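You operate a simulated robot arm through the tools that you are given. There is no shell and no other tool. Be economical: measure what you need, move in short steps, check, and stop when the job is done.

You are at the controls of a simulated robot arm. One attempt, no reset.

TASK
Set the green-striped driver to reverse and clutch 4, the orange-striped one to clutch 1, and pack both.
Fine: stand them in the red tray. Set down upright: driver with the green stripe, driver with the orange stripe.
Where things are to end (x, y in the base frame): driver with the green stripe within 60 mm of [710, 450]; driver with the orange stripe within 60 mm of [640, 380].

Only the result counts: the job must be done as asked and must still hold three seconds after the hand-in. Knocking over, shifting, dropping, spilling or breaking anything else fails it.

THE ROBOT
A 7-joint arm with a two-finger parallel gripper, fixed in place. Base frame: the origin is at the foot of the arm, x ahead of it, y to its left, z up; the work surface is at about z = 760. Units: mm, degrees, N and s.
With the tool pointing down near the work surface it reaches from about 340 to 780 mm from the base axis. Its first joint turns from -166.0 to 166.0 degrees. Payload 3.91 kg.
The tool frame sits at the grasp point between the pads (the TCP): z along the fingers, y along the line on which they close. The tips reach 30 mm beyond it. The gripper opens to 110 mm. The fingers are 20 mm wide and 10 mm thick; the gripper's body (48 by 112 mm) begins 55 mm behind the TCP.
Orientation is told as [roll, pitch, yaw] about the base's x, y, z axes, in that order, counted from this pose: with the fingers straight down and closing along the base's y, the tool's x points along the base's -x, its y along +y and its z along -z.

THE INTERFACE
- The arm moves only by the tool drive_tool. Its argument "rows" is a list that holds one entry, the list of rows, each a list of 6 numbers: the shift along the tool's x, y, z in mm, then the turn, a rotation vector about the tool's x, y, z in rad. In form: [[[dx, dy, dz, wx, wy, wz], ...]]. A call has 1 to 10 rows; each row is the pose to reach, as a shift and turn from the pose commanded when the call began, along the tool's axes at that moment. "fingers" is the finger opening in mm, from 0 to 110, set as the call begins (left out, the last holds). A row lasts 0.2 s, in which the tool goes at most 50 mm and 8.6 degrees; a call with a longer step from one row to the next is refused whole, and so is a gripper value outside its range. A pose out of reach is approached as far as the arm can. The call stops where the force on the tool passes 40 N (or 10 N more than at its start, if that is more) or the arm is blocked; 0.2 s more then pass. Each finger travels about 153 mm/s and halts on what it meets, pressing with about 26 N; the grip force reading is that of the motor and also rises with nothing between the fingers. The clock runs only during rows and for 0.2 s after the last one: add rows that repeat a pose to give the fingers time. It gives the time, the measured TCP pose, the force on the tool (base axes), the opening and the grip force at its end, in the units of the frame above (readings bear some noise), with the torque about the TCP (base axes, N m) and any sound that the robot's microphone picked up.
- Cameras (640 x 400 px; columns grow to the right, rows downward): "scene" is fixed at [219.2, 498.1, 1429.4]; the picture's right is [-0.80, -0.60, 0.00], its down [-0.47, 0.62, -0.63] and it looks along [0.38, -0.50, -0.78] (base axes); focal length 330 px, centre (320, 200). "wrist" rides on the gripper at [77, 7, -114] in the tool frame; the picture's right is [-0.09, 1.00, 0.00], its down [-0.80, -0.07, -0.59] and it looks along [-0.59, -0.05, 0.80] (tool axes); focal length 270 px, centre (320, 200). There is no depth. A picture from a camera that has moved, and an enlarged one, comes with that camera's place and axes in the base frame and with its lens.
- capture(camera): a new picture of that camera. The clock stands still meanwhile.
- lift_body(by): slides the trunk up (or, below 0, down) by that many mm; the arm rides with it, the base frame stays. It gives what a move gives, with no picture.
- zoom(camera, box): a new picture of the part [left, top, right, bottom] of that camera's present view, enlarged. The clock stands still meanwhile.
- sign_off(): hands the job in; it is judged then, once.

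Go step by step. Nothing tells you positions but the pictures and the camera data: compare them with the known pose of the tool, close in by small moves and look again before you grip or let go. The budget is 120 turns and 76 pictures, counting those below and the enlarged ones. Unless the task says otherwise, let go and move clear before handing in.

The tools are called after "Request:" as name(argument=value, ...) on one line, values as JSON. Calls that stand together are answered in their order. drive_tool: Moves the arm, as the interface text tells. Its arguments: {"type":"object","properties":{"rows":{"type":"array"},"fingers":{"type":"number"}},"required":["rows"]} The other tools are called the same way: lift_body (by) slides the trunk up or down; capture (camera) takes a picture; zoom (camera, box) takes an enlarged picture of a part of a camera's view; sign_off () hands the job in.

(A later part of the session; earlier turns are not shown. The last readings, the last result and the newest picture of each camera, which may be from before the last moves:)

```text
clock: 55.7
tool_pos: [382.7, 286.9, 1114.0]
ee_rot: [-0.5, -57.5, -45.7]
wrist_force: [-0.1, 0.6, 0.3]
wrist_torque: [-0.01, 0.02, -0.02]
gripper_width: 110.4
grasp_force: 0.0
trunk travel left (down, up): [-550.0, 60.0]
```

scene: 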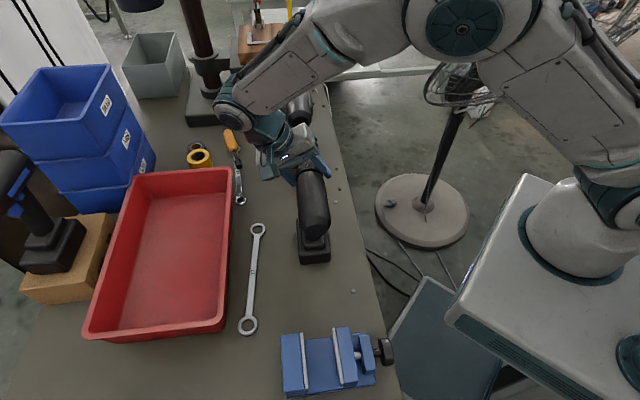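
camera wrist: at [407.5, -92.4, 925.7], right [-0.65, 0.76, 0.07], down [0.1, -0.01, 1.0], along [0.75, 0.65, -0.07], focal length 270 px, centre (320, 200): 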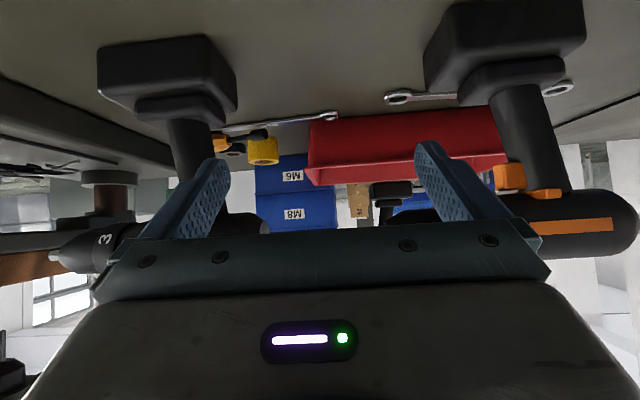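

Request:
lift_body(by=-225)

Request:
capture(camera="wrist")

```text
clock: 58.1
tool_pos: [383.4, 287.3, 889.5]
ee_rot: [-0.5, -57.3, -45.6]
wrist_force: [-0.2, -0.4, -0.8]
wrist_torque: [-0.01, 0.0, 0.02]
gripper_width: 110.1
grasp_force: 0.0
trunk travel left (down, up): [-325.0, 285.0]
```

```text
38 pictures are left
camera wrist: at [291.9, 391.3, 887.0], right [0.75, 0.66, 0.07], down [-0.09, 0.0, 1.0], along [0.65, -0.75, 0.06], focal length 270 px, centre (320, 200)
```

wrist: 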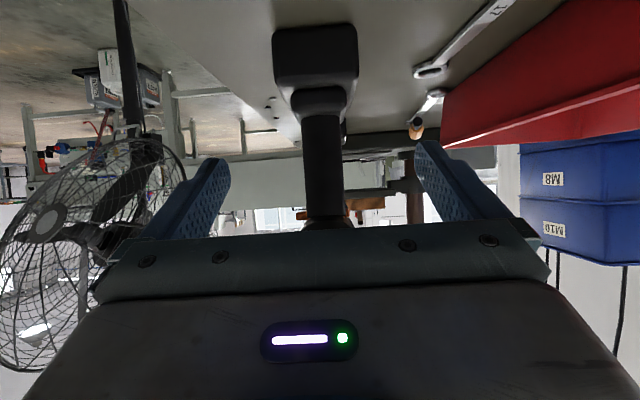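

Request:
zoom(camera="wrist", box=[270, 175, 370, 240])

```text
6.15 times, centred on (320, 208) of wrist
camera zoom: at [291.9, 391.3, 887.0], right [0.75, 0.66, 0.07], down [-0.09, 0.0, 1.0], along [0.65, -0.75, 0.06], focal length 1663 px, centre (320, 154)
```

zoom: 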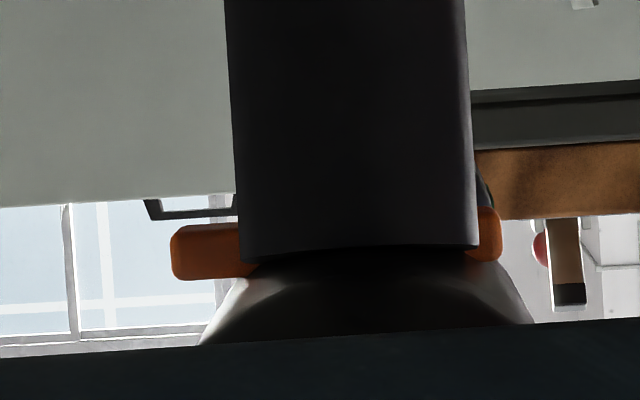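

The bar sticks out 11 mm on the right and 4 mm on the left, on both drivers: it slides sideways. I check the blue driver's bar for reference.

Request:
zoom(camera="scene", box=[25, 155, 75, 205])

Request:
zoom(camera="scene", box=[0, 140, 60, 200])

```text
8.00 times, centred on (50, 180) of scene
camera zoom: at [219.2, 498.1, 1429.4], right [-0.8, -0.6, 0.0], down [-0.47, 0.62, -0.63], along [0.38, -0.5, -0.78], focal length 2638 px, centre (2480, 360)
```

zoom: 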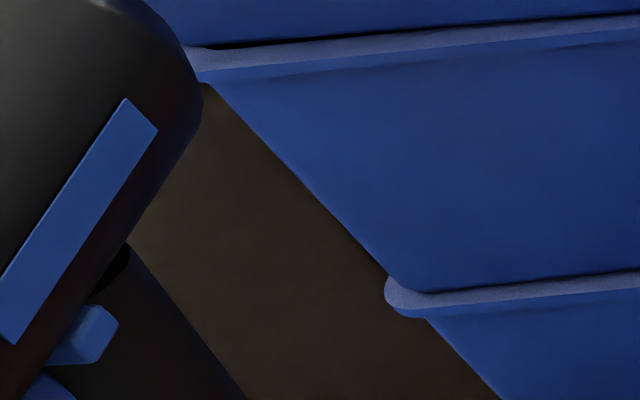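

```text
6.67 times, centred on (30, 170) of scene
camera zoom: at [219.2, 498.1, 1429.4], right [-0.8, -0.6, 0.0], down [-0.47, 0.62, -0.63], along [0.38, -0.5, -0.78], focal length 2198 px, centre (2253, 400)
```

zoom: 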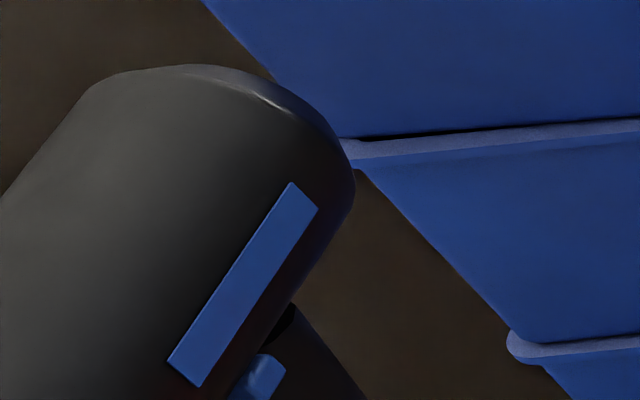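

All three bars are in the same (default) state, so green's bar must be pushed through from right to left. I can do that from above: fingers straddling the body with the hand leaning about 19° to the right, so the right pad presses the bar end while the left pad bears on the body. I go over green for a top view.

Request:
lift_body(by=225)

Request:
drive_tool(rows=[[[0, 0, 0, 0, 0.1455, 0], [0, 0, 0, 0, 0.291, 0], [0, 0, 0, 0, 0.4365, 0], [0, 0, 0, 0, 0.582, 0], [0, 0, 0, 0, 0.7275, 0], [0, 0, 0, 0, 0.873, 0], [0, 0, 0, 0, 1.0, 0]]])

Request:
drive_tool(rows=[[[-44, 0, 0, 0, 0, 0], [-88, 0, 0, 0, 0, 0], [-132, 0, 0, 0, 0, 0], [-176, 0, 0, 0, 0, 0], [-220, 0, 0, 0, 0, 0], [-264, 0, 0, 0, 0, 0], [-308, 0, 0, 0, 0, 0], [-352, 0, 0, 0, 0, 0], [-396, 0, 0, 0, 0, 0], [-440, 0, 0, 0, 0, 0]]])

Request:
capture(camera="wrist")

```text
clock: 60.5
tool_pos: [382.2, 286.9, 1115.4]
ee_rot: [-0.5, -57.3, -45.5]
wrist_force: [-0.4, -0.5, 0.2]
wrist_torque: [0.01, 0.01, 0.0]
gripper_width: 110.2
grasp_force: 0.1
trunk travel left (down, up): [-550.0, 60.0]
```

```text
clock: 62.1
tool_pos: [383.0, 288.4, 1115.1]
ee_rot: [-0.3, 0.1, -46.0]
wrist_force: [-0.4, -0.1, 0.3]
wrist_torque: [0.0, -0.05, 0.01]
gripper_width: 110.0
grasp_force: 0.1
trunk travel left (down, up): [-550.0, 60.0]
```

```text
clock: 64.3
tool_pos: [689.0, -31.8, 1113.7]
ee_rot: [-0.3, 0.0, -46.1]
wrist_force: [0.0, 1.0, -0.4]
wrist_torque: [0.0, 0.02, 0.02]
gripper_width: 110.0
grasp_force: 0.2
trunk travel left (down, up): [-550.0, 60.0]
```

```text
34 pictures are left
camera wrist: at [641.6, 29.5, 1228.2], right [0.78, 0.63, -0.01], down [0.51, -0.62, 0.59], along [0.37, -0.47, -0.8], focal length 270 px, centre (320, 200)
```

wrist: 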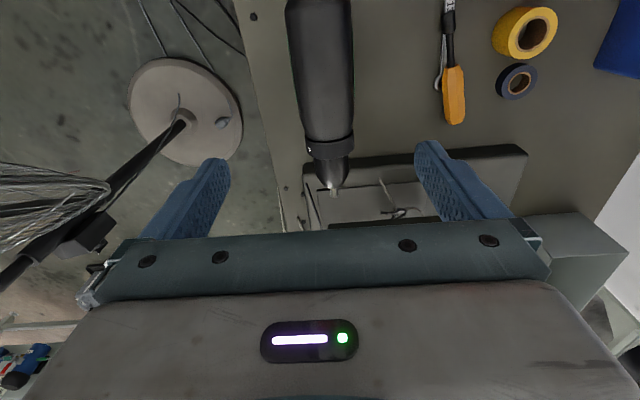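

Request:
zoom(camera="wrist", box=[260, 70, 400, 205])

```text
2.96 times, centred on (330, 138) of wrist
camera zoom: at [641.6, 29.5, 1228.2], right [0.78, 0.63, -0.01], down [0.51, -0.62, 0.59], along [0.37, -0.47, -0.8], focal length 801 px, centre (290, 385)
```

zoom: 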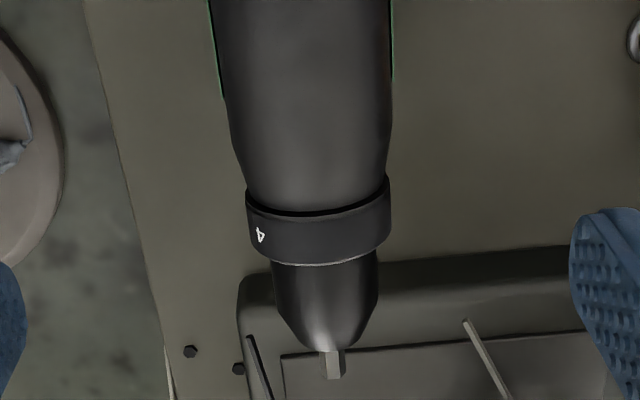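

Green's collar sits 45 mm ahead and 5 mm left of the tool; its bar about 19 mm behind the tool. I lean the hand 19° and line up above the bar.

Request:
drive_tool(rows=[[[6, -8, 25, -0.11, 0, 0], [12, -16, 55, -0.22, 0, 0], [19, -24, 82, -0.33, 0, 0]]])

Request:
capture(camera="wrist")

```text
clock: 65.1
tool_pos: [656.8, -32.2, 1033.2]
ee_rot: [18.6, 0.1, -46.2]
wrist_force: [0.2, 0.2, -0.8]
wrist_torque: [0.0, 0.0, 0.02]
gripper_width: 109.9
grasp_force: 0.0
trunk travel left (down, up): [-550.0, 60.0]
```

```text
32 pictures are left
camera wrist: at [580.9, 2.4, 1144.7], right [0.74, 0.59, 0.32], down [0.37, -0.76, 0.54], along [0.56, -0.28, -0.78], focal length 270 px, centre (320, 200)
```

wrist: 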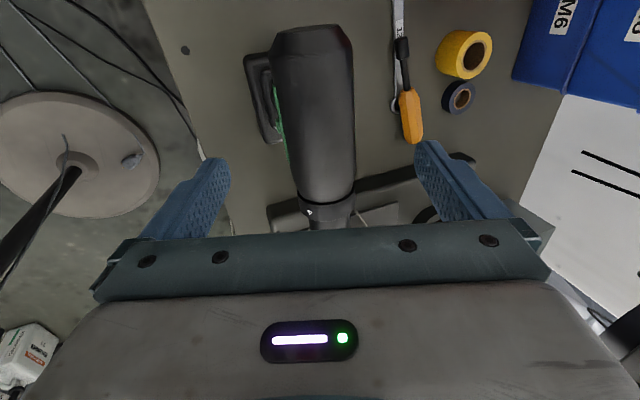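

Centred on the body. I advance to straddle it and check before squeezing.

Request:
drive_tool(rows=[[[0, -3, 25, 0, 0, 0], [0, -3, 50, 0, 0, 0], [0, -3, 72, 0, 0, 0], [0, -3, 90, 0, 0, 0]]])

Request:
capture(camera="wrist")

```text
clock: 66.1
tool_pos: [675.4, -16.6, 946.8]
ee_rot: [18.6, -0.1, -46.1]
wrist_force: [0.8, 0.1, -0.1]
wrist_torque: [0.0, -0.02, 0.05]
gripper_width: 110.4
grasp_force: 0.1
trunk travel left (down, up): [-550.0, 60.0]
```

```text
31 pictures are left
camera wrist: at [600.1, 18.4, 1057.6], right [0.74, 0.59, 0.32], down [0.37, -0.75, 0.54], along [0.56, -0.28, -0.78], focal length 270 px, centre (320, 200)
```

wrist: 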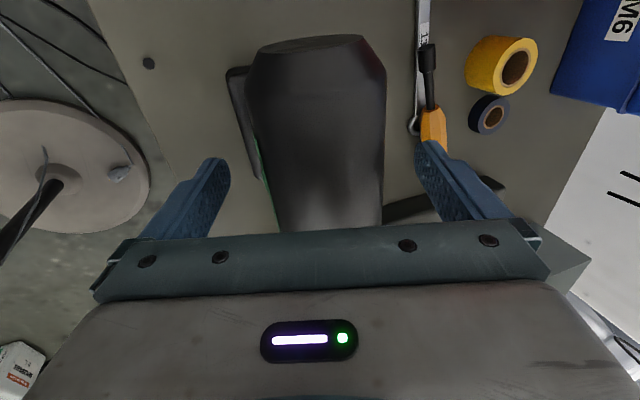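

Request:
drive_tool(rows=[[[0, 0, 10, 0, 0, 0]]])

Request:
drive_tool(rows=[[[0, 0, 0, 0, 0, 0], [0, 0, 0, 0, 0, 0]]], fingers=74)

```text
clock: 66.5
tool_pos: [678.0, -14.3, 937.9]
ee_rot: [18.6, 0.0, -46.1]
wrist_force: [-0.4, 0.6, 0.4]
wrist_torque: [-0.01, 0.0, -0.01]
gripper_width: 110.0
grasp_force: 0.1
trunk travel left (down, up): [-550.0, 60.0]
```

```text
clock: 67.1
tool_pos: [678.1, -13.9, 937.6]
ee_rot: [18.5, 0.0, -46.0]
wrist_force: [-0.6, 0.1, 0.3]
wrist_torque: [-0.04, 0.05, 0.0]
gripper_width: 74.1
grasp_force: 0.1
trunk travel left (down, up): [-550.0, 60.0]
```

Request:
drive_tool(rows=[[[0, 0, 0, 0, 0, 0], [0, 0, 0, 0, 0, 0]]], fingers=67)

Request:
drive_tool(rows=[[[0, 0, 0, 0, 0, 0], [0, 0, 0, 0, 0, 0]]], fingers=55)

Request:
capture(camera="wrist")

```text
clock: 67.7
tool_pos: [677.8, -13.8, 937.3]
ee_rot: [18.7, 0.1, -46.1]
wrist_force: [-0.5, -1.2, -0.8]
wrist_torque: [-0.04, 0.04, 0.02]
gripper_width: 67.8
grasp_force: 0.9
trunk travel left (down, up): [-550.0, 60.0]
```

```text
clock: 68.3
tool_pos: [678.3, -13.3, 939.3]
ee_rot: [18.7, -0.1, -45.9]
wrist_force: [4.0, 1.3, 4.9]
wrist_torque: [-0.1, -0.15, 0.17]
gripper_width: 57.9
grasp_force: 26.2
trunk travel left (down, up): [-550.0, 60.0]
```

```text
30 pictures are left
camera wrist: at [602.5, 21.7, 1049.3], right [0.74, 0.59, 0.32], down [0.37, -0.75, 0.54], along [0.56, -0.28, -0.78], focal length 270 px, centre (320, 200)
```

wrist: 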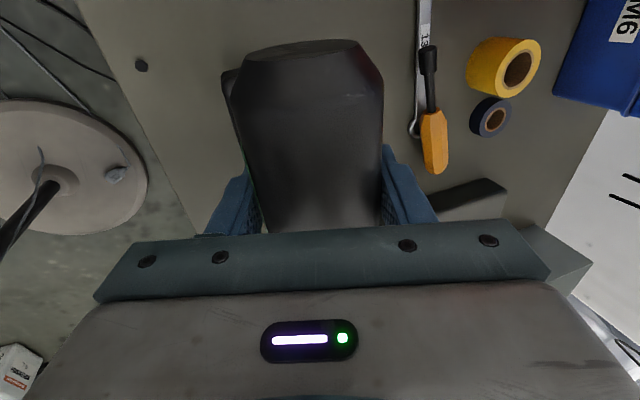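

Closed to 57.9 mm, which is about the body's own diameter, so the bar should be pushed in. I release and check the bar and the driver's stance.

Request:
drive_tool(rows=[[[0, 0, 0, 0, 0, 0], [0, 0, 0, 0, 0, 0]]], fingers=75)

Request:
drive_tool(rows=[[[0, 0, 0, 0, 0, 0], [0, 0, -30, 0, 0, 0], [0, 0, -70, 0, 0, 0], [0, 0, -110, 0, 0, 0]]], fingers=110)

Request:
capture(camera="wrist")

```text
clock: 68.9
tool_pos: [677.1, -14.5, 938.7]
ee_rot: [18.6, -0.1, -46.2]
wrist_force: [-0.4, 0.0, 0.4]
wrist_torque: [0.02, -0.03, -0.04]
gripper_width: 74.9
grasp_force: 0.0
trunk travel left (down, up): [-550.0, 60.0]
```

```text
clock: 69.9
tool_pos: [651.4, -36.8, 1042.2]
ee_rot: [18.6, 0.0, -46.1]
wrist_force: [0.3, 0.1, -0.4]
wrist_torque: [-0.01, -0.01, -0.01]
gripper_width: 110.0
grasp_force: 0.0
trunk travel left (down, up): [-550.0, 60.0]
```

```text
29 pictures are left
camera wrist: at [576.2, -2.0, 1153.1], right [0.74, 0.59, 0.32], down [0.37, -0.75, 0.54], along [0.56, -0.28, -0.78], focal length 270 px, centre (320, 200)
```

wrist: 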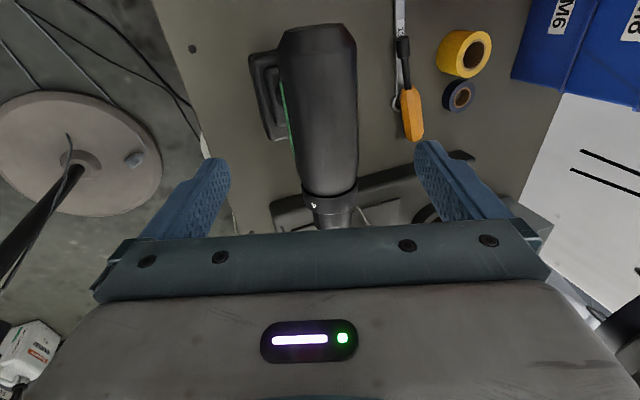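

Driver still upright. Next I position straight over green's collar.

Request:
drive_tool(rows=[[[-24, 11, 4, 0.11, 0, 0], [-48, 22, 8, 0.22, 0, 0], [-71.6, 34, 11.5, 0.325, 0, 0]]])

Request:
zoom(camera="wrist", box=[240, 60, 400, 230])

```text
clock: 70.7
tool_pos: [730.0, -64.8, 1040.7]
ee_rot: [-0.3, 0.1, -46.1]
wrist_force: [-0.9, 0.2, 0.2]
wrist_torque: [0.06, 0.01, 0.01]
gripper_width: 110.0
grasp_force: 0.1
trunk travel left (down, up): [-550.0, 60.0]
```

```text
2.35 times, centred on (320, 145) of wrist
camera zoom: at [680.9, -3.6, 1155.6], right [0.78, 0.63, 0.0], down [0.51, -0.62, 0.59], along [0.37, -0.46, -0.8], focal length 636 px, centre (320, 329)
```

zoom: 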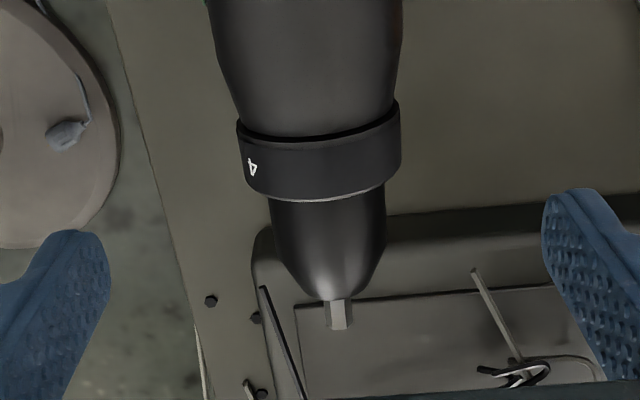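

Collar is centred, with the tool 4 mm ahead as wanted. I descend and grip.

Request:
drive_tool(rows=[[[0, 0, 30, 0, 0, 0], [0, 0, 60, 0, 0, 0], [0, 0, 80, 0, 0, 0], [0, 0, 95, 0, 0, 0]]])

Request:
drive_tool(rows=[[[0, 0, 0, 0, 0, 0], [0, 0, 0, 0, 0, 0], [0, 0, 0, 0, 0, 0]]], fingers=45)

Request:
drive_tool(rows=[[[0, 0, 0, -0.1, 0, 0], [0, 0, 0, -0.2, 0, 0], [0, 0, 0, -0.3, 0, 0], [0, 0, 0, -0.4, 0, 0]]])

```text
clock: 71.7
tool_pos: [728.5, -65.1, 946.4]
ee_rot: [0.0, 0.0, -46.1]
wrist_force: [-0.5, 0.7, 0.5]
wrist_torque: [0.0, 0.0, -0.04]
gripper_width: 109.6
grasp_force: 0.2
trunk travel left (down, up): [-550.0, 60.0]
```

```text
clock: 72.5
tool_pos: [729.3, -66.0, 947.1]
ee_rot: [0.0, 0.0, -46.2]
wrist_force: [0.0, 1.0, 0.0]
wrist_torque: [-0.1, -0.15, -0.02]
gripper_width: 53.2
grasp_force: 25.6
trunk travel left (down, up): [-550.0, 60.0]
```

```text
clock: 73.5
tool_pos: [728.3, -63.9, 946.7]
ee_rot: [23.1, 0.1, -46.1]
wrist_force: [-2.2, -2.3, 2.7]
wrist_torque: [0.49, 0.56, 0.2]
gripper_width: 52.9
grasp_force: 25.8
trunk travel left (down, up): [-550.0, 60.0]
```

Request:
drive_tool(rows=[[[0, 0, 0, -0.1, 0, 0], [0, 0, 0, -0.2, 0, 0], [0, 0, 0, -0.3, 0, 0], [0, 0, 0, -0.4, 0, 0], [0, 0, 0, -0.5, 0, 0], [0, 0, 0, -0.6, 0, 0], [0, 0, 0, -0.647, 0, 0]]])

Request:
capture(camera="wrist")

Request:
capture(camera="scene")

```text
clock: 75.1
tool_pos: [728.6, -65.5, 945.2]
ee_rot: [59.9, -0.1, -46.2]
wrist_force: [-1.2, -1.8, 0.2]
wrist_torque: [0.26, 0.33, 0.22]
gripper_width: 53.1
grasp_force: 25.9
trunk travel left (down, up): [-550.0, 60.0]
```

```text
27 pictures are left
camera wrist: at [606.0, -75.0, 1009.3], right [0.42, 0.28, 0.86], down [0.16, -0.96, 0.24], along [0.89, 0.04, -0.45], focal length 270 px, centre (320, 200)
```

wrist: 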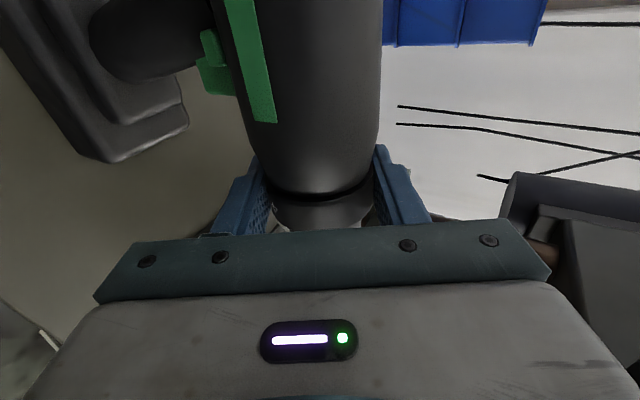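

```text
26 pictures are left
```

scene: 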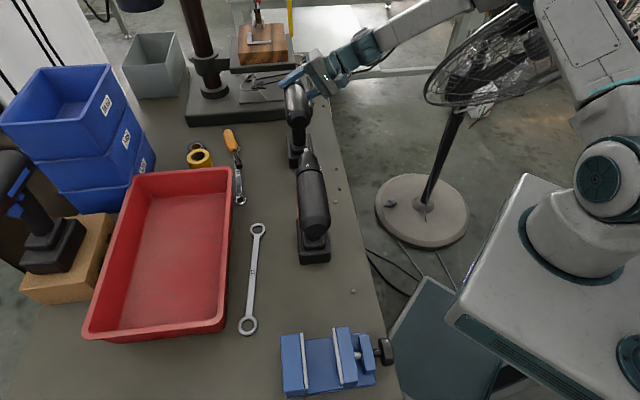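

Request:
zoom(camera="wrist", box=[160, 0, 300, 110])

Request:
drive_tool(rows=[[[0, 0, 0, 0, 0, 0], [0, 0, 0, 0, 0, 0], [0, 0, -30, 0, 0, 0], [0, 0, -70, 0, 0, 0], [0, 0, -95, 0, 0, 0]]], fingers=110)

Request:
zoom(camera="wrist", box=[200, 0, 440, 210])

```text
3.64 times, centred on (230, 55) of wrist
camera zoom: at [606.0, -75.0, 1009.3], right [0.42, 0.28, 0.86], down [0.16, -0.96, 0.24], along [0.89, 0.04, -0.45], focal length 983 px, centre (647, 727)
```

zoom: 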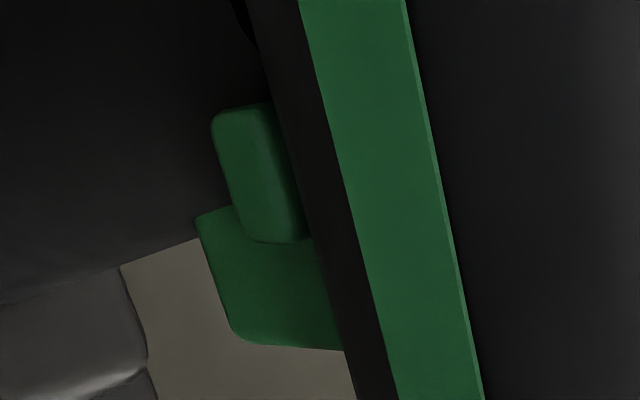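

```text
clock: 76.3
tool_pos: [669.5, -122.0, 992.8]
ee_rot: [59.9, 0.0, -46.2]
wrist_force: [0.8, -0.1, 1.1]
wrist_torque: [-0.02, 0.01, 0.0]
gripper_width: 110.0
grasp_force: 0.0
trunk travel left (down, up): [-550.0, 60.0]
```

```text
1.90 times, centred on (320, 105) of wrist
camera zoom: at [545.2, -132.1, 1056.9], right [0.42, 0.28, 0.86], down [0.16, -0.96, 0.24], along [0.89, 0.04, -0.45], focal length 515 px, centre (320, 381)
```

zoom: 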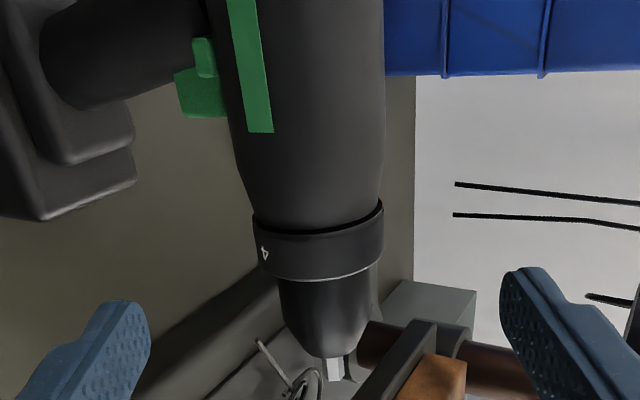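

4 moved 61° as intended (3 now at the bottom), and the bar now looks retracted on the right. I swing back upright over the collar for the second step.

Request:
drive_tool(rows=[[[0, 12, 3, 0.15, 0, 0], [0, 24, 8, 0.3, 0, 0], [0, 36, 14, 0.45, 0, 0], [0, 48, 21, 0.6, 0, 0], [0, 60, 29, 0.75, 0, 0], [0, 72, 38, 0.9, 0, 0], [0, 82, 47.5, 1.045, 0, 0]]])

Request:
capture(camera="wrist")

```text
clock: 77.9
tool_pos: [729.5, -64.0, 1040.2]
ee_rot: [-0.1, 0.0, -46.1]
wrist_force: [-0.6, -0.5, 0.1]
wrist_torque: [-0.01, -0.01, -0.01]
gripper_width: 110.1
grasp_force: 0.0
trunk travel left (down, up): [-550.0, 60.0]
```

```text
23 pictures are left
camera wrist: at [681.1, -2.8, 1155.4], right [0.78, 0.63, 0.0], down [0.51, -0.62, 0.59], along [0.37, -0.46, -0.8], focal length 270 px, centre (320, 200)
```

wrist: 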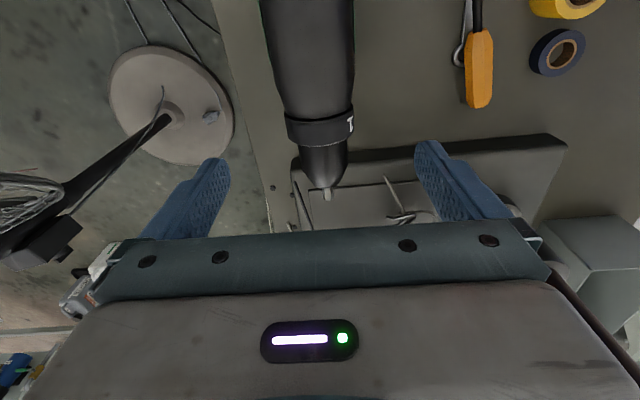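

The 1 has come up on the left, as expected. Second grip and turn.

Request:
drive_tool(rows=[[[0, 0, 30, 0, 0, 0], [0, 0, 60, 0, 0, 0], [0, 0, 80, 0, 0, 0], [0, 0, 94, 0, 0, 0]]])

Request:
drive_tool(rows=[[[0, 0, 0, 0, 0, 0], [0, 0, 0, 0, 0, 0], [0, 0, 0, 0, 0, 0]]], fingers=45)

Request:
drive_tool(rows=[[[0, 0, 0, -0.1, 0, 0], [0, 0, 0, -0.2, 0, 0], [0, 0, 0, -0.3, 0, 0], [0, 0, 0, -0.4, 0, 0], [0, 0, 0, -0.5, 0, 0], [0, 0, 0, -0.6, 0, 0], [0, 0, 0, -0.7, 0, 0], [0, 0, 0, -0.8, 0, 0], [0, 0, 0, -0.9, 0, 0]]])

Request:
drive_tool(rows=[[[0, 0, 0, -0.08, 0, 0], [0, 0, 0, -0.147, 0, 0]]])

```text
clock: 78.9
tool_pos: [729.3, -63.9, 946.9]
ee_rot: [0.1, 0.0, -46.2]
wrist_force: [0.4, 0.4, -0.1]
wrist_torque: [0.01, -0.04, -0.02]
gripper_width: 110.2
grasp_force: 0.0
trunk travel left (down, up): [-550.0, 60.0]
```

```text
clock: 79.7
tool_pos: [729.4, -64.0, 946.1]
ee_rot: [0.1, 0.0, -46.1]
wrist_force: [0.2, 0.5, 1.0]
wrist_torque: [-0.08, -0.11, 0.01]
gripper_width: 53.2
grasp_force: 25.9
trunk travel left (down, up): [-550.0, 60.0]
```

```text
clock: 81.7
tool_pos: [729.2, -64.4, 947.3]
ee_rot: [51.7, 0.0, -46.2]
wrist_force: [0.1, -0.5, 0.8]
wrist_torque: [-0.05, -0.04, 0.11]
gripper_width: 53.0
grasp_force: 25.8
trunk travel left (down, up): [-550.0, 60.0]
```

```text
clock: 82.3
tool_pos: [729.6, -65.6, 946.5]
ee_rot: [60.1, 0.0, -46.1]
wrist_force: [-2.2, 0.1, 0.5]
wrist_torque: [-0.04, 0.08, 0.16]
gripper_width: 53.2
grasp_force: 26.4
trunk travel left (down, up): [-550.0, 60.0]
```

No stop felt yet at 120°. I nudge a little further to see if there is an end stop (as on orange).

Request:
drive_tool(rows=[[[0, 0, 0, -0.05, 0, 0], [0, 0, 0, -0.1, 0, 0]]])

```text
clock: 82.9
tool_pos: [730.2, -65.1, 947.0]
ee_rot: [65.7, 0.0, -46.1]
wrist_force: [-1.0, -1.6, 0.0]
wrist_torque: [-0.46, 0.5, 0.24]
gripper_width: 53.3
grasp_force: 25.5
trunk travel left (down, up): [-550.0, 60.0]
```

Torque jumped to 0.68 Nm: end stop at 4, which matches orange's stop at 1 and confirms the index. I release, back off and look at collar and bar.

Request:
drive_tool(rows=[[[0, 0, 0, 0.05, 0, 0], [0, 0, 0, 0.08, 0, 0]]])

Request:
drive_tool(rows=[[[0, 0, 0, 0, 0, 0], [0, 0, 0, 0, 0, 0], [0, 0, -30, 0, 0, 0], [0, 0, -70, 0, 0, 0], [0, 0, -110, 0, 0, 0]]], fingers=110)

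Request:
zoom(camera="wrist", box=[200, 0, 440, 210])

```text
clock: 83.5
tool_pos: [730.1, -65.2, 947.3]
ee_rot: [61.2, 0.0, -46.1]
wrist_force: [1.9, -0.5, 0.4]
wrist_torque: [-0.07, -0.1, -0.03]
gripper_width: 53.0
grasp_force: 26.1
trunk travel left (down, up): [-550.0, 60.0]
```

```text
clock: 84.7
tool_pos: [656.5, -132.9, 1001.3]
ee_rot: [61.3, 0.0, -46.1]
wrist_force: [0.4, 0.2, 0.9]
wrist_torque: [0.03, 0.01, 0.01]
gripper_width: 109.8
grasp_force: 0.2
trunk travel left (down, up): [-550.0, 60.0]
```

```text
1.90 times, centred on (320, 105) of wrist
camera zoom: at [533.5, -144.4, 1061.8], right [0.41, 0.27, 0.87], down [0.16, -0.96, 0.22], along [0.9, 0.05, -0.43], focal length 515 px, centre (320, 381)
```

zoom: 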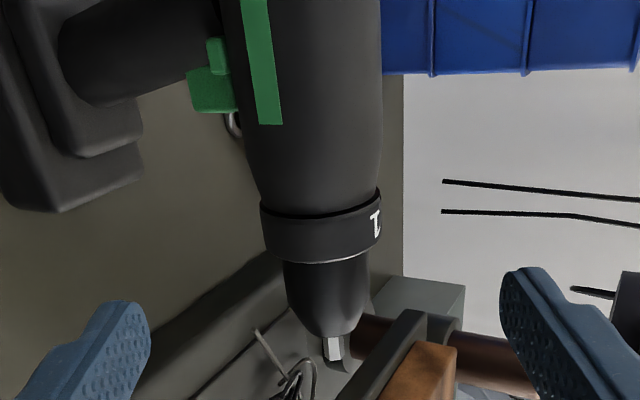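

The 1 is now on top (4 at the bottom). I now verify the bar properly from the same front-right viewpoint as before.

Request:
drive_tool(rows=[[[0, 30, -20, 0.15, 0, 0], [0, 60, -40, 0.3, 0, 0], [0, 80, -50, 0.45, 0, 0], [0, 90, -55, 0.6, 0, 0], [0, 95, -58, 0.75, 0, 0], [0, 100, -60, 0.9, 0, 0], [0, 100, -60, 1.067, 0, 0]]])

```text
refused: row 7 steps farther than a row can; nothing moved
```

Request:
drive_tool(rows=[[[0, 30, -20, 0.15, 0, 0], [0, 60, -40, 0.3, 0, 0], [0, 80, -50, 0.45, 0, 0], [0, 90, -55, 0.6, 0, 0], [0, 95, -58, 0.75, 0, 0], [0, 100, -60, 0.9, 0, 0], [0, 100, -60, 1.0, 0, 0], [0, 100, -60, 1.069, 0, 0]]])

Request:
drive_tool(rows=[[[0, 0, 0, 0, 0, -0.15], [0, 0, 0, 0, 0, -0.3], [0, -10, 0, 0, 0, -0.45], [0, -20, 0, 0, 0, -0.6], [-5, -30, 0, 0, 0, -0.75], [-15, -40, 0, 0, 0, -0.9], [-25, -50, 0, 0, 0, -1.05], [-35, -60, 0, 0, 0, -1.2], [-45, -65, 0, 0, 0, -1.35], [-55, -70, 0, 0, 0, -1.5]]])

```text
clock: 86.5
tool_pos: [656.1, -133.1, 1115.8]
ee_rot: [-0.2, 0.0, -46.1]
wrist_force: [-0.1, 0.5, 1.0]
wrist_torque: [0.02, 0.01, -0.01]
gripper_width: 110.1
grasp_force: 0.0
trunk travel left (down, up): [-550.0, 60.0]
```

```text
clock: 88.7
tool_pos: [645.6, -223.3, 1115.5]
ee_rot: [0.0, 0.1, 40.0]
wrist_force: [0.0, 0.4, -0.2]
wrist_torque: [0.04, -0.01, 0.02]
gripper_width: 110.0
grasp_force: 0.1
trunk travel left (down, up): [-550.0, 60.0]
```

Request:
drive_tool(rows=[[[-30, -22, 0, 0, 0, -0.066], [-59, -43, 0, 0, 0, -0.066]]])

Request:
drive_tool(rows=[[[0, 0, 0, 0, -0.1455, 0], [0, 0, 0, 0, -0.291, 0], [0, 0, 0, 0, -0.4365, 0], [0, 0, 0, 0, -0.582, 0], [0, 0, 0, 0, -0.7275, 0], [0, 0, 0, 0, -0.873, 0]]])

Request:
lift_body(by=-205)

Request:
zoom(camera="wrist", box=[470, 140, 630, 240])

```text
clock: 89.3
tool_pos: [717.8, -217.6, 1114.7]
ee_rot: [0.1, 0.1, 43.9]
wrist_force: [0.9, 0.1, 0.2]
wrist_torque: [0.0, 0.0, 0.01]
gripper_width: 109.9
grasp_force: 0.1
trunk travel left (down, up): [-550.0, 60.0]
```

```text
clock: 90.7
tool_pos: [716.7, -218.2, 1115.6]
ee_rot: [-0.1, -50.2, 43.7]
wrist_force: [-0.4, -0.8, -0.5]
wrist_torque: [0.0, 0.01, -0.01]
gripper_width: 110.1
grasp_force: 0.0
trunk travel left (down, up): [-550.0, 60.0]
```

```text
clock: 92.9
tool_pos: [717.8, -217.9, 912.9]
ee_rot: [0.0, -50.0, 43.7]
wrist_force: [-0.2, -0.1, 1.0]
wrist_torque: [-0.02, -0.03, 0.02]
gripper_width: 110.0
grasp_force: 0.1
trunk travel left (down, up): [-345.0, 265.0]
```

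```text
4.00 times, centred on (550, 190) of wrist
camera zoom: at [612.6, -307.4, 926.4], right [-0.65, 0.76, 0.07], down [0.09, -0.01, 1.0], along [0.76, 0.65, -0.06], focal length 1081 px, centre (-600, 240)
```

zoom: 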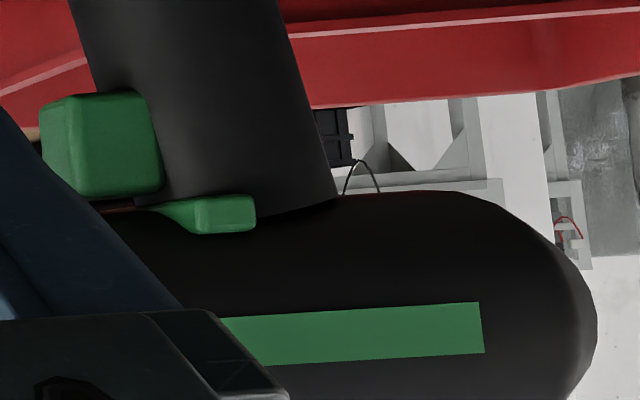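

The bar end has moved about 8 mm inward relative to trigger and stripe: green is toggled. Now I return overhead to pick green up by its body, ahead of the bar.

Request:
lift_body(by=205)

Request:
drive_tool(rows=[[[0, 0, 0, 0, 0.1455, 0], [0, 0, 0, 0, 0.291, 0], [0, 0, 0, 0, 0.4365, 0], [0, 0, 0, 0, 0.582, 0], [0, 0, 0, 0, 0.7275, 0], [0, 0, 0, 0, 0.873, 0]]])

Request:
drive_tool(rows=[[[-10, 15, 0, 0, 0, 0.15], [-20, 30, 0, 0, 0, 0.3], [-30, 45, 0, 0, 0, 0.45], [-40, 60, 0, 0, 0, 0.6], [-55, 75, 0, 0, 0, 0.75], [-70, 90, 0, 0, 0, 0.9], [-85, 105, 0, 0, 0, 1.05], [-100, 120, 0, 0, 0, 1.2], [-110, 135, 0, 0, 0, 1.35], [-115, 151, 0, 0, 0, 1.5]]])

```text
clock: 95.1
tool_pos: [717.6, -217.7, 1116.0]
ee_rot: [0.0, -50.0, 43.6]
wrist_force: [-0.3, -0.3, -0.2]
wrist_torque: [-0.01, -0.03, -0.02]
gripper_width: 109.9
grasp_force: 0.2
trunk travel left (down, up): [-550.0, 60.0]
```

```text
clock: 96.5
tool_pos: [717.2, -218.6, 1115.6]
ee_rot: [0.1, 0.2, 43.7]
wrist_force: [-0.5, 0.2, 1.2]
wrist_torque: [0.02, 0.03, 0.01]
gripper_width: 110.2
grasp_force: 0.0
trunk travel left (down, up): [-550.0, 60.0]
```

```text
clock: 98.7
tool_pos: [695.2, -29.2, 1115.8]
ee_rot: [0.0, 0.0, -42.4]
wrist_force: [-0.2, 0.2, -0.2]
wrist_torque: [0.0, 0.0, 0.0]
gripper_width: 109.9
grasp_force: 0.1
trunk travel left (down, up): [-550.0, 60.0]
```

Request:
drive_tool(rows=[[[0, 0, 30, 0, 0, 0.065], [0, 0, 60, 0, 0, 0.065]]])

Request:
capture(camera="wrist")

```text
clock: 99.3
tool_pos: [697.2, -28.7, 1056.9]
ee_rot: [0.1, 0.0, -46.1]
wrist_force: [0.2, 0.0, 0.2]
wrist_torque: [0.03, 0.05, 0.05]
gripper_width: 110.1
grasp_force: 0.0
trunk travel left (down, up): [-550.0, 60.0]
```

```text
20 pictures are left
camera wrist: at [648.1, 31.3, 1171.0], right [0.78, 0.63, 0.0], down [0.5, -0.63, 0.59], along [0.37, -0.46, -0.8], focal length 270 px, centre (320, 200)
```

wrist: 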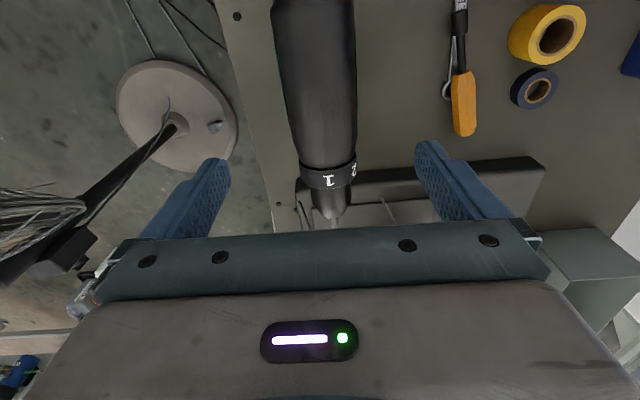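

Collar reads 1 on top and 2 on the left, as expected. I descend onto the body (2.5 mm left) and grip.

Request:
drive_tool(rows=[[[0, 2.5, 30, 0, 0, 0], [0, 2.5, 60, 0, 0, 0], [0, 2.5, 85, 0, 0, 0], [0, 2.5, 105, 0, 0, 0]]])

Request:
drive_tool(rows=[[[0, 0, 0, 0, 0, 0], [0, 0, 0, 0, 0, 0], [0, 0, 0, 0, 0, 0]]], fingers=45)

Request:
drive_tool(rows=[[[0, 0, -6, 0, 0, 0], [0, 0, -12, 0, 0, 0], [0, 0, -20, 0, 0, 0], [0, 0, -30, 0, 0, 0]]])

Request:
capture(camera="scene")

```text
clock: 100.3
tool_pos: [698.9, -26.6, 951.0]
ee_rot: [-0.1, -0.1, -45.9]
wrist_force: [-0.2, 0.0, -0.2]
wrist_torque: [0.0, -0.01, 0.0]
gripper_width: 109.9
grasp_force: 0.1
trunk travel left (down, up): [-550.0, 60.0]
```

```text
clock: 101.1
tool_pos: [699.6, -27.1, 952.4]
ee_rot: [0.0, 0.0, -46.0]
wrist_force: [-2.6, -1.0, 0.6]
wrist_torque: [-0.09, 0.04, 0.03]
gripper_width: 57.8
grasp_force: 25.7
trunk travel left (down, up): [-550.0, 60.0]
```

```text
clock: 102.1
tool_pos: [699.7, -28.2, 981.7]
ee_rot: [-0.1, 0.0, -46.0]
wrist_force: [0.1, -0.3, -11.3]
wrist_torque: [-0.06, -0.04, -0.1]
gripper_width: 57.4
grasp_force: 25.8
trunk travel left (down, up): [-550.0, 60.0]
```

```text
19 pictures are left
```

scene: 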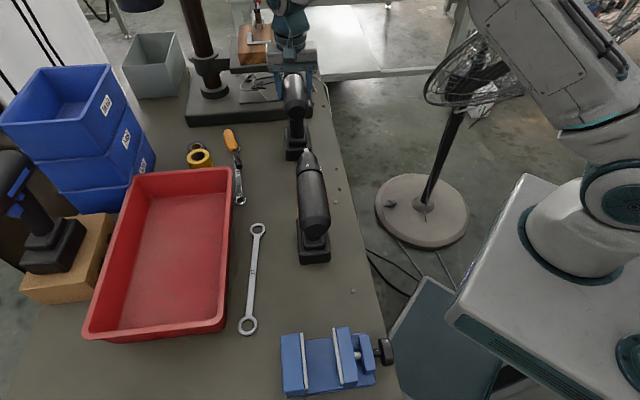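

Green is lifted (11 N, level). I raise it and carry it over the tray at about (700,441).

Request:
drive_tool(rows=[[[0, 0, -20, 0, 0, 0], [0, 0, -45, 0, 0, 0], [0, 0, -70, 0, 0, 0], [0, 0, -90, 0, 0, 0]]])

Request:
drive_tool(rows=[[[20, 19, 0, 0, 0, 0], [50, 48, 0, 0, 0, 0], [80, 77, 0, 0, 0, 0], [110, 106, 0, 0, 0, 0], [140, 135, 0, 0, 0, 0], [170, 164, 0, 0, 0, 0], [200, 193, 0, 0, 0, 0], [225, 217, 0, 0, 0, 0], [245, 237, 0, 0, 0, 0], [255, 246, 0, 0, 0, 0]]])

Request:
drive_tool(rows=[[[20, 20, 0, 0, 0, 0], [45, 44, 0, 0, 0, 0], [65, 63, 0, 0, 0, 0], [81, 79, 0, 0, 0, 0]]])

Request:
capture(camera="scene")

```text
clock: 103.1
tool_pos: [698.3, -28.3, 1071.1]
ee_rot: [-0.1, 0.1, -45.9]
wrist_force: [0.0, 0.4, -11.4]
wrist_torque: [0.01, -0.04, -0.1]
gripper_width: 57.5
grasp_force: 26.0
trunk travel left (down, up): [-550.0, 60.0]
```

```text
clock: 105.3
tool_pos: [696.1, 325.5, 1068.9]
ee_rot: [-0.2, 0.1, -46.0]
wrist_force: [0.4, -0.8, -12.0]
wrist_torque: [-0.12, -0.12, 0.1]
gripper_width: 57.6
grasp_force: 26.4
trunk travel left (down, up): [-550.0, 60.0]
```

```text
clock: 106.3
tool_pos: [654.8, 398.6, 1065.5]
ee_rot: [-0.2, 0.0, -46.2]
wrist_force: [1.1, -1.3, -11.6]
wrist_torque: [-0.06, 0.05, -0.07]
gripper_width: 57.5
grasp_force: 26.1
out of reach, approached as far as the arm can: row 1, 2, 3, 4
trunk travel left (down, up): [-550.0, 60.0]
```

```text
18 pictures are left
```

scene: 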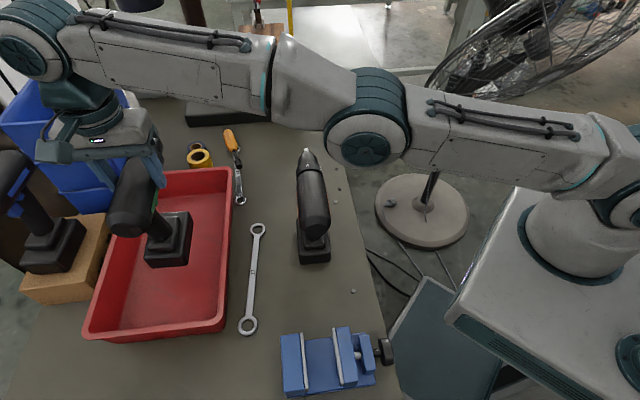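

The arm is fully stretched at 767 mm radius; I need about 800. I try whether a higher tool relative to the shoulder reaches further (the trunk can then lower it).

Request:
drive_tool(rows=[[[0, 0, -25, 0, 0, 0], [0, 0, -50, 0, 0, 0], [0, 10, -75, 0, 0, 0], [0, 20, -100, 0, 0, 0], [5, 40, -100, 0, 0, 0]]])

```text
clock: 107.5
tool_pos: [628.6, 394.2, 1144.8]
ee_rot: [-0.1, 0.1, -46.0]
wrist_force: [0.3, -0.4, -11.4]
wrist_torque: [-0.13, 0.09, 0.0]
gripper_width: 57.4
grasp_force: 26.2
out of reach, approached as far as the arm can: row 1, 2, 3, 4, 5
trunk travel left (down, up): [-550.0, 60.0]
```

Higher is worse, so a straight-down grip can't reach comfortably. I'll set green down in the tray nearer in, then regrip with the hand leaning 20° toward the robot to gain reach.

Request:
drive_tool(rows=[[[0, 0, 30, 0, 0, 0], [-3, 4, 60, 0, 0, 0], [-6, 7, 95, 0, 0, 0], [-10, 11, 130, 0, 0, 0]]])

```text
clock: 108.5
tool_pos: [645.2, 395.1, 1014.1]
ee_rot: [-0.1, 0.0, -46.0]
wrist_force: [0.5, 0.5, -12.1]
wrist_torque: [-0.13, 0.05, -0.03]
gripper_width: 57.3
grasp_force: 26.1
trunk travel left (down, up): [-550.0, 60.0]
```

Request:
zoom(camera="scene", box=[60, 120, 260, 350])

```text
1.74 times, centred on (160, 235) of scene
camera zoom: at [219.2, 498.1, 1429.4], right [-0.8, -0.6, 0.0], down [-0.47, 0.62, -0.63], along [0.38, -0.5, -0.78], focal length 573 px, centre (598, 139)
```

zoom: 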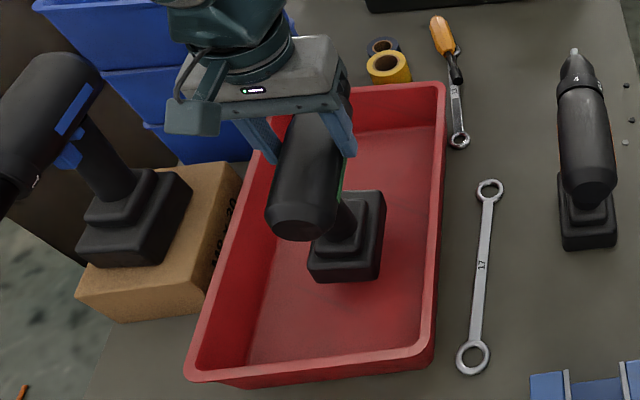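

The battery is well inside the tray walls. I lower it to the floor in small steps.

Request:
drive_tool(rows=[[[0, 0, 15, 0, 0, 0], [0, 0, 30, 0, 0, 0], [0, 0, 42, 0, 0, 0], [0, 0, 50, 0, 0, 0]]])

Request:
drive_tool(rows=[[[0, 0, 2, 0, 0, 0], [0, 0, 4, 0, 0, 0]]])

```text
clock: 109.5
tool_pos: [645.3, 393.0, 971.2]
ee_rot: [0.4, -0.2, -46.2]
wrist_force: [5.5, -3.8, 18.8]
wrist_torque: [-0.24, 0.02, -0.06]
gripper_width: 57.0
grasp_force: 25.9
trunk travel left (down, up): [-550.0, 60.0]
```

```text
clock: 110.1
tool_pos: [642.0, 394.0, 965.3]
ee_rot: [0.2, 0.0, -46.1]
wrist_force: [5.1, -3.0, 22.1]
wrist_torque: [-0.09, 0.02, -0.05]
gripper_width: 57.2
grasp_force: 25.8
trunk travel left (down, up): [-550.0, 60.0]
```

Contact felt at about z=970 (tray floor is raised). I ease up and look before letting go.

Request:
drive_tool(rows=[[[0, 0, -3, 0, 0, 0], [0, 0, -3, 0, 0, 0]]])

Request:
zoom(camera="scene", box=[60, 120, 260, 350])

```text
clock: 110.7
tool_pos: [641.8, 394.4, 964.0]
ee_rot: [-0.1, 0.1, -46.0]
wrist_force: [5.3, -0.3, 7.0]
wrist_torque: [0.03, -0.52, -0.05]
gripper_width: 57.3
grasp_force: 25.5
trunk travel left (down, up): [-550.0, 60.0]
```

```text
1.74 times, centred on (160, 235) of scene
camera zoom: at [219.2, 498.1, 1429.4], right [-0.8, -0.6, 0.0], down [-0.47, 0.62, -0.63], along [0.38, -0.5, -0.78], focal length 573 px, centre (598, 139)
```

zoom: 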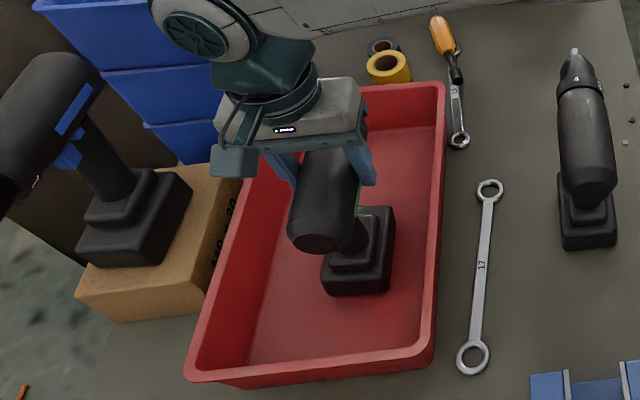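

It sits on the tray floor. I release, lean the hand 20° around the body axis and regrip.

Request:
drive_tool(rows=[[[0, 0, 0, 0, 0, 0], [0, 0, 0, 0, 0, 0], [0, 0, 0, 0, 0, 0]]], fingers=92)

Request:
drive_tool(rows=[[[0, 0, 0, -0.12, 0, 0], [0, 0, 0, -0.24, 0, 0], [0, 0, 0, -0.35, 0, 0]]])

Request:
capture(camera="wrist")

```text
clock: 111.5
tool_pos: [643.0, 393.9, 965.8]
ee_rot: [-0.1, 0.1, -46.0]
wrist_force: [1.2, 1.9, -0.3]
wrist_torque: [0.02, -0.01, 0.0]
gripper_width: 93.2
grasp_force: 1.2
trunk travel left (down, up): [-550.0, 60.0]
```

```text
clock: 112.3
tool_pos: [642.9, 394.4, 966.4]
ee_rot: [20.1, 0.0, -46.0]
wrist_force: [0.9, 1.9, 1.4]
wrist_torque: [0.03, -0.07, 0.01]
gripper_width: 92.6
grasp_force: 0.7
trunk travel left (down, up): [-550.0, 60.0]
```

```text
15 pictures are left
camera wrist: at [565.2, 427.2, 1076.3], right [0.73, 0.59, 0.34], down [0.36, -0.76, 0.53], along [0.58, -0.27, -0.77], focal length 270 px, centre (320, 200)
```

wrist: 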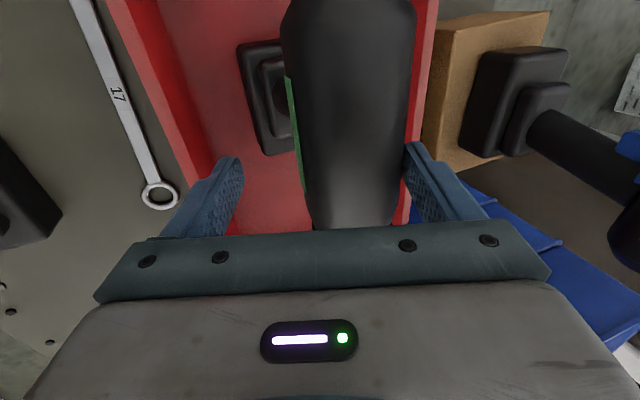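

The driver leans a few degrees against the left finger; its battery edge is probably on the near wall's foot. I grip it now as it is, and lift.

Request:
drive_tool(rows=[[[0, 0, 0, 0, 0, 0], [0, 0, 0, 0, 0, 0], [0, 0, 0, 0, 0, 0]]], fingers=45)

Request:
capture(camera="wrist")

Request:
zoom(camera="scene", box=[60, 120, 260, 350])

```text
clock: 113.1
tool_pos: [642.8, 394.2, 967.9]
ee_rot: [20.3, 0.0, -46.0]
wrist_force: [2.1, 2.7, 16.0]
wrist_torque: [0.19, -0.1, -0.15]
gripper_width: 57.5
grasp_force: 26.0
trunk travel left (down, up): [-550.0, 60.0]
```

```text
14 pictures are left
camera wrist: at [564.6, 427.2, 1078.1], right [0.73, 0.59, 0.34], down [0.36, -0.76, 0.53], along [0.58, -0.27, -0.77], focal length 270 px, centre (320, 200)
```

wrist: 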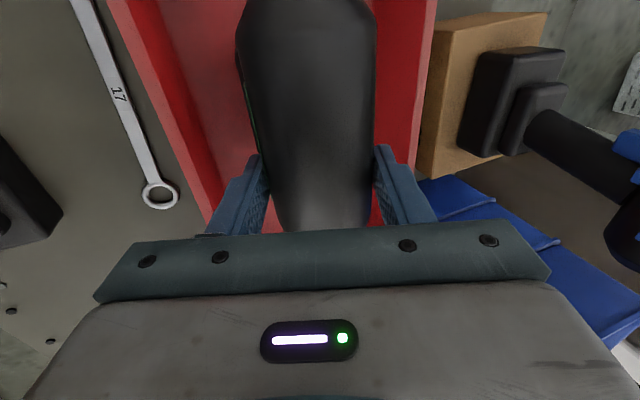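

```text
1.74 times, centred on (160, 235) of scene
camera zoom: at [219.2, 498.1, 1429.4], right [-0.8, -0.6, 0.0], down [-0.47, 0.62, -0.63], along [0.38, -0.5, -0.78], focal length 573 px, centre (598, 139)
```

zoom: 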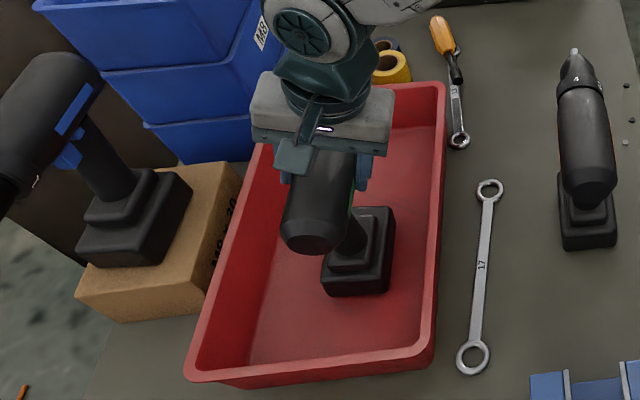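

Request:
drive_tool(rows=[[[0, 5, -14, 0, 0, 0], [0, 10.3, -28, 0, 0, 0], [0, 14, -38, 0, 0, 0]]])

Request:
zoom(camera="scene", box=[60, 120, 260, 350])

```text
clock: 113.9
tool_pos: [644.1, 393.5, 1004.3]
ee_rot: [19.9, 0.0, -46.0]
wrist_force: [-0.6, -0.7, -12.8]
wrist_torque: [-0.15, 0.14, -0.01]
gripper_width: 57.7
grasp_force: 25.7
trunk travel left (down, up): [-550.0, 60.0]
```

```text
1.74 times, centred on (160, 235) of scene
camera zoom: at [219.2, 498.1, 1429.4], right [-0.8, -0.6, 0.0], down [-0.47, 0.62, -0.63], along [0.38, -0.5, -0.78], focal length 573 px, centre (598, 139)
```

zoom: 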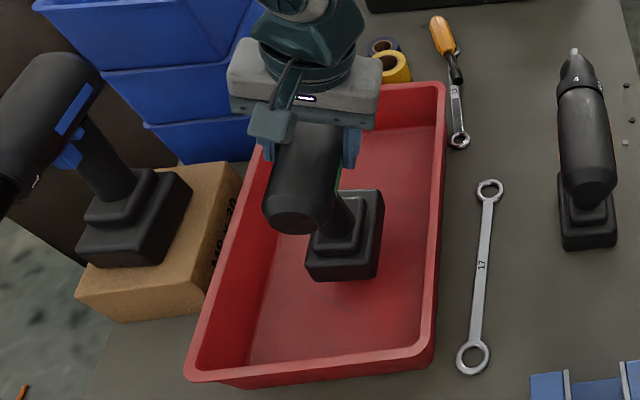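

It hangs upright. I move outward about 73 mm toward (700,441).

Request:
drive_tool(rows=[[[-1, 17, 6, 0, 0, 0], [-2, 34, 12.5, 0, 0, 0], [-4, 52, 19, 0, 0, 0], [-4.8, 69, 25, 0, 0, 0]]])

```text
clock: 114.9
tool_pos: [701.3, 443.5, 1002.5]
ee_rot: [19.9, 0.0, -46.1]
wrist_force: [0.7, -0.6, -12.1]
wrist_torque: [-0.18, 0.16, 0.02]
gripper_width: 57.3
grasp_force: 25.8
trunk travel left (down, up): [-550.0, 60.0]
```

Reached (701,443). I lower gently.

Request:
drive_tool(rows=[[[0, -4, 11, 0, 0, 0], [0, -8, 21, 0, 0, 0], [0, -10.5, 29, 0, 0, 0]]])

Request:
drive_tool(rows=[[[0, -0.7, 2, 0, 0, 0], [0, -1.4, 3.8, 0, 0, 0]]])

Request:
zoom(camera="scene", box=[60, 120, 260, 350])

```text
clock: 115.7
tool_pos: [697.9, 443.0, 972.9]
ee_rot: [19.9, 0.0, -46.0]
wrist_force: [-0.4, 0.0, -12.6]
wrist_torque: [-0.19, 0.15, -0.06]
gripper_width: 57.6
grasp_force: 25.9
trunk travel left (down, up): [-550.0, 60.0]
```

```text
clock: 116.3
tool_pos: [699.3, 443.4, 970.4]
ee_rot: [19.9, -0.1, -46.1]
wrist_force: [0.4, 0.1, -12.7]
wrist_torque: [-0.14, 0.16, -0.02]
gripper_width: 57.5
grasp_force: 26.2
trunk travel left (down, up): [-550.0, 60.0]
```

```text
1.74 times, centred on (160, 235) of scene
camera zoom: at [219.2, 498.1, 1429.4], right [-0.8, -0.6, 0.0], down [-0.47, 0.62, -0.63], along [0.38, -0.5, -0.78], focal length 573 px, centre (598, 139)
```

zoom: 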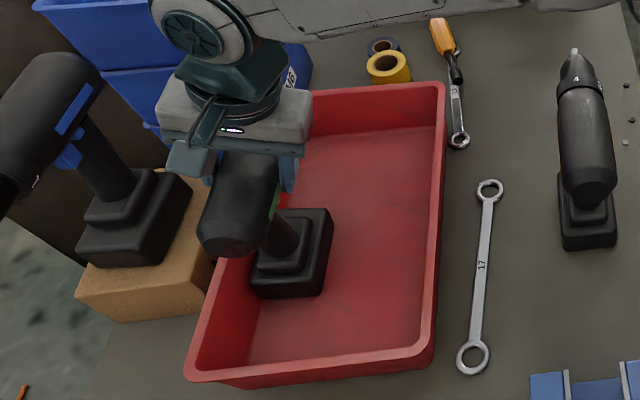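

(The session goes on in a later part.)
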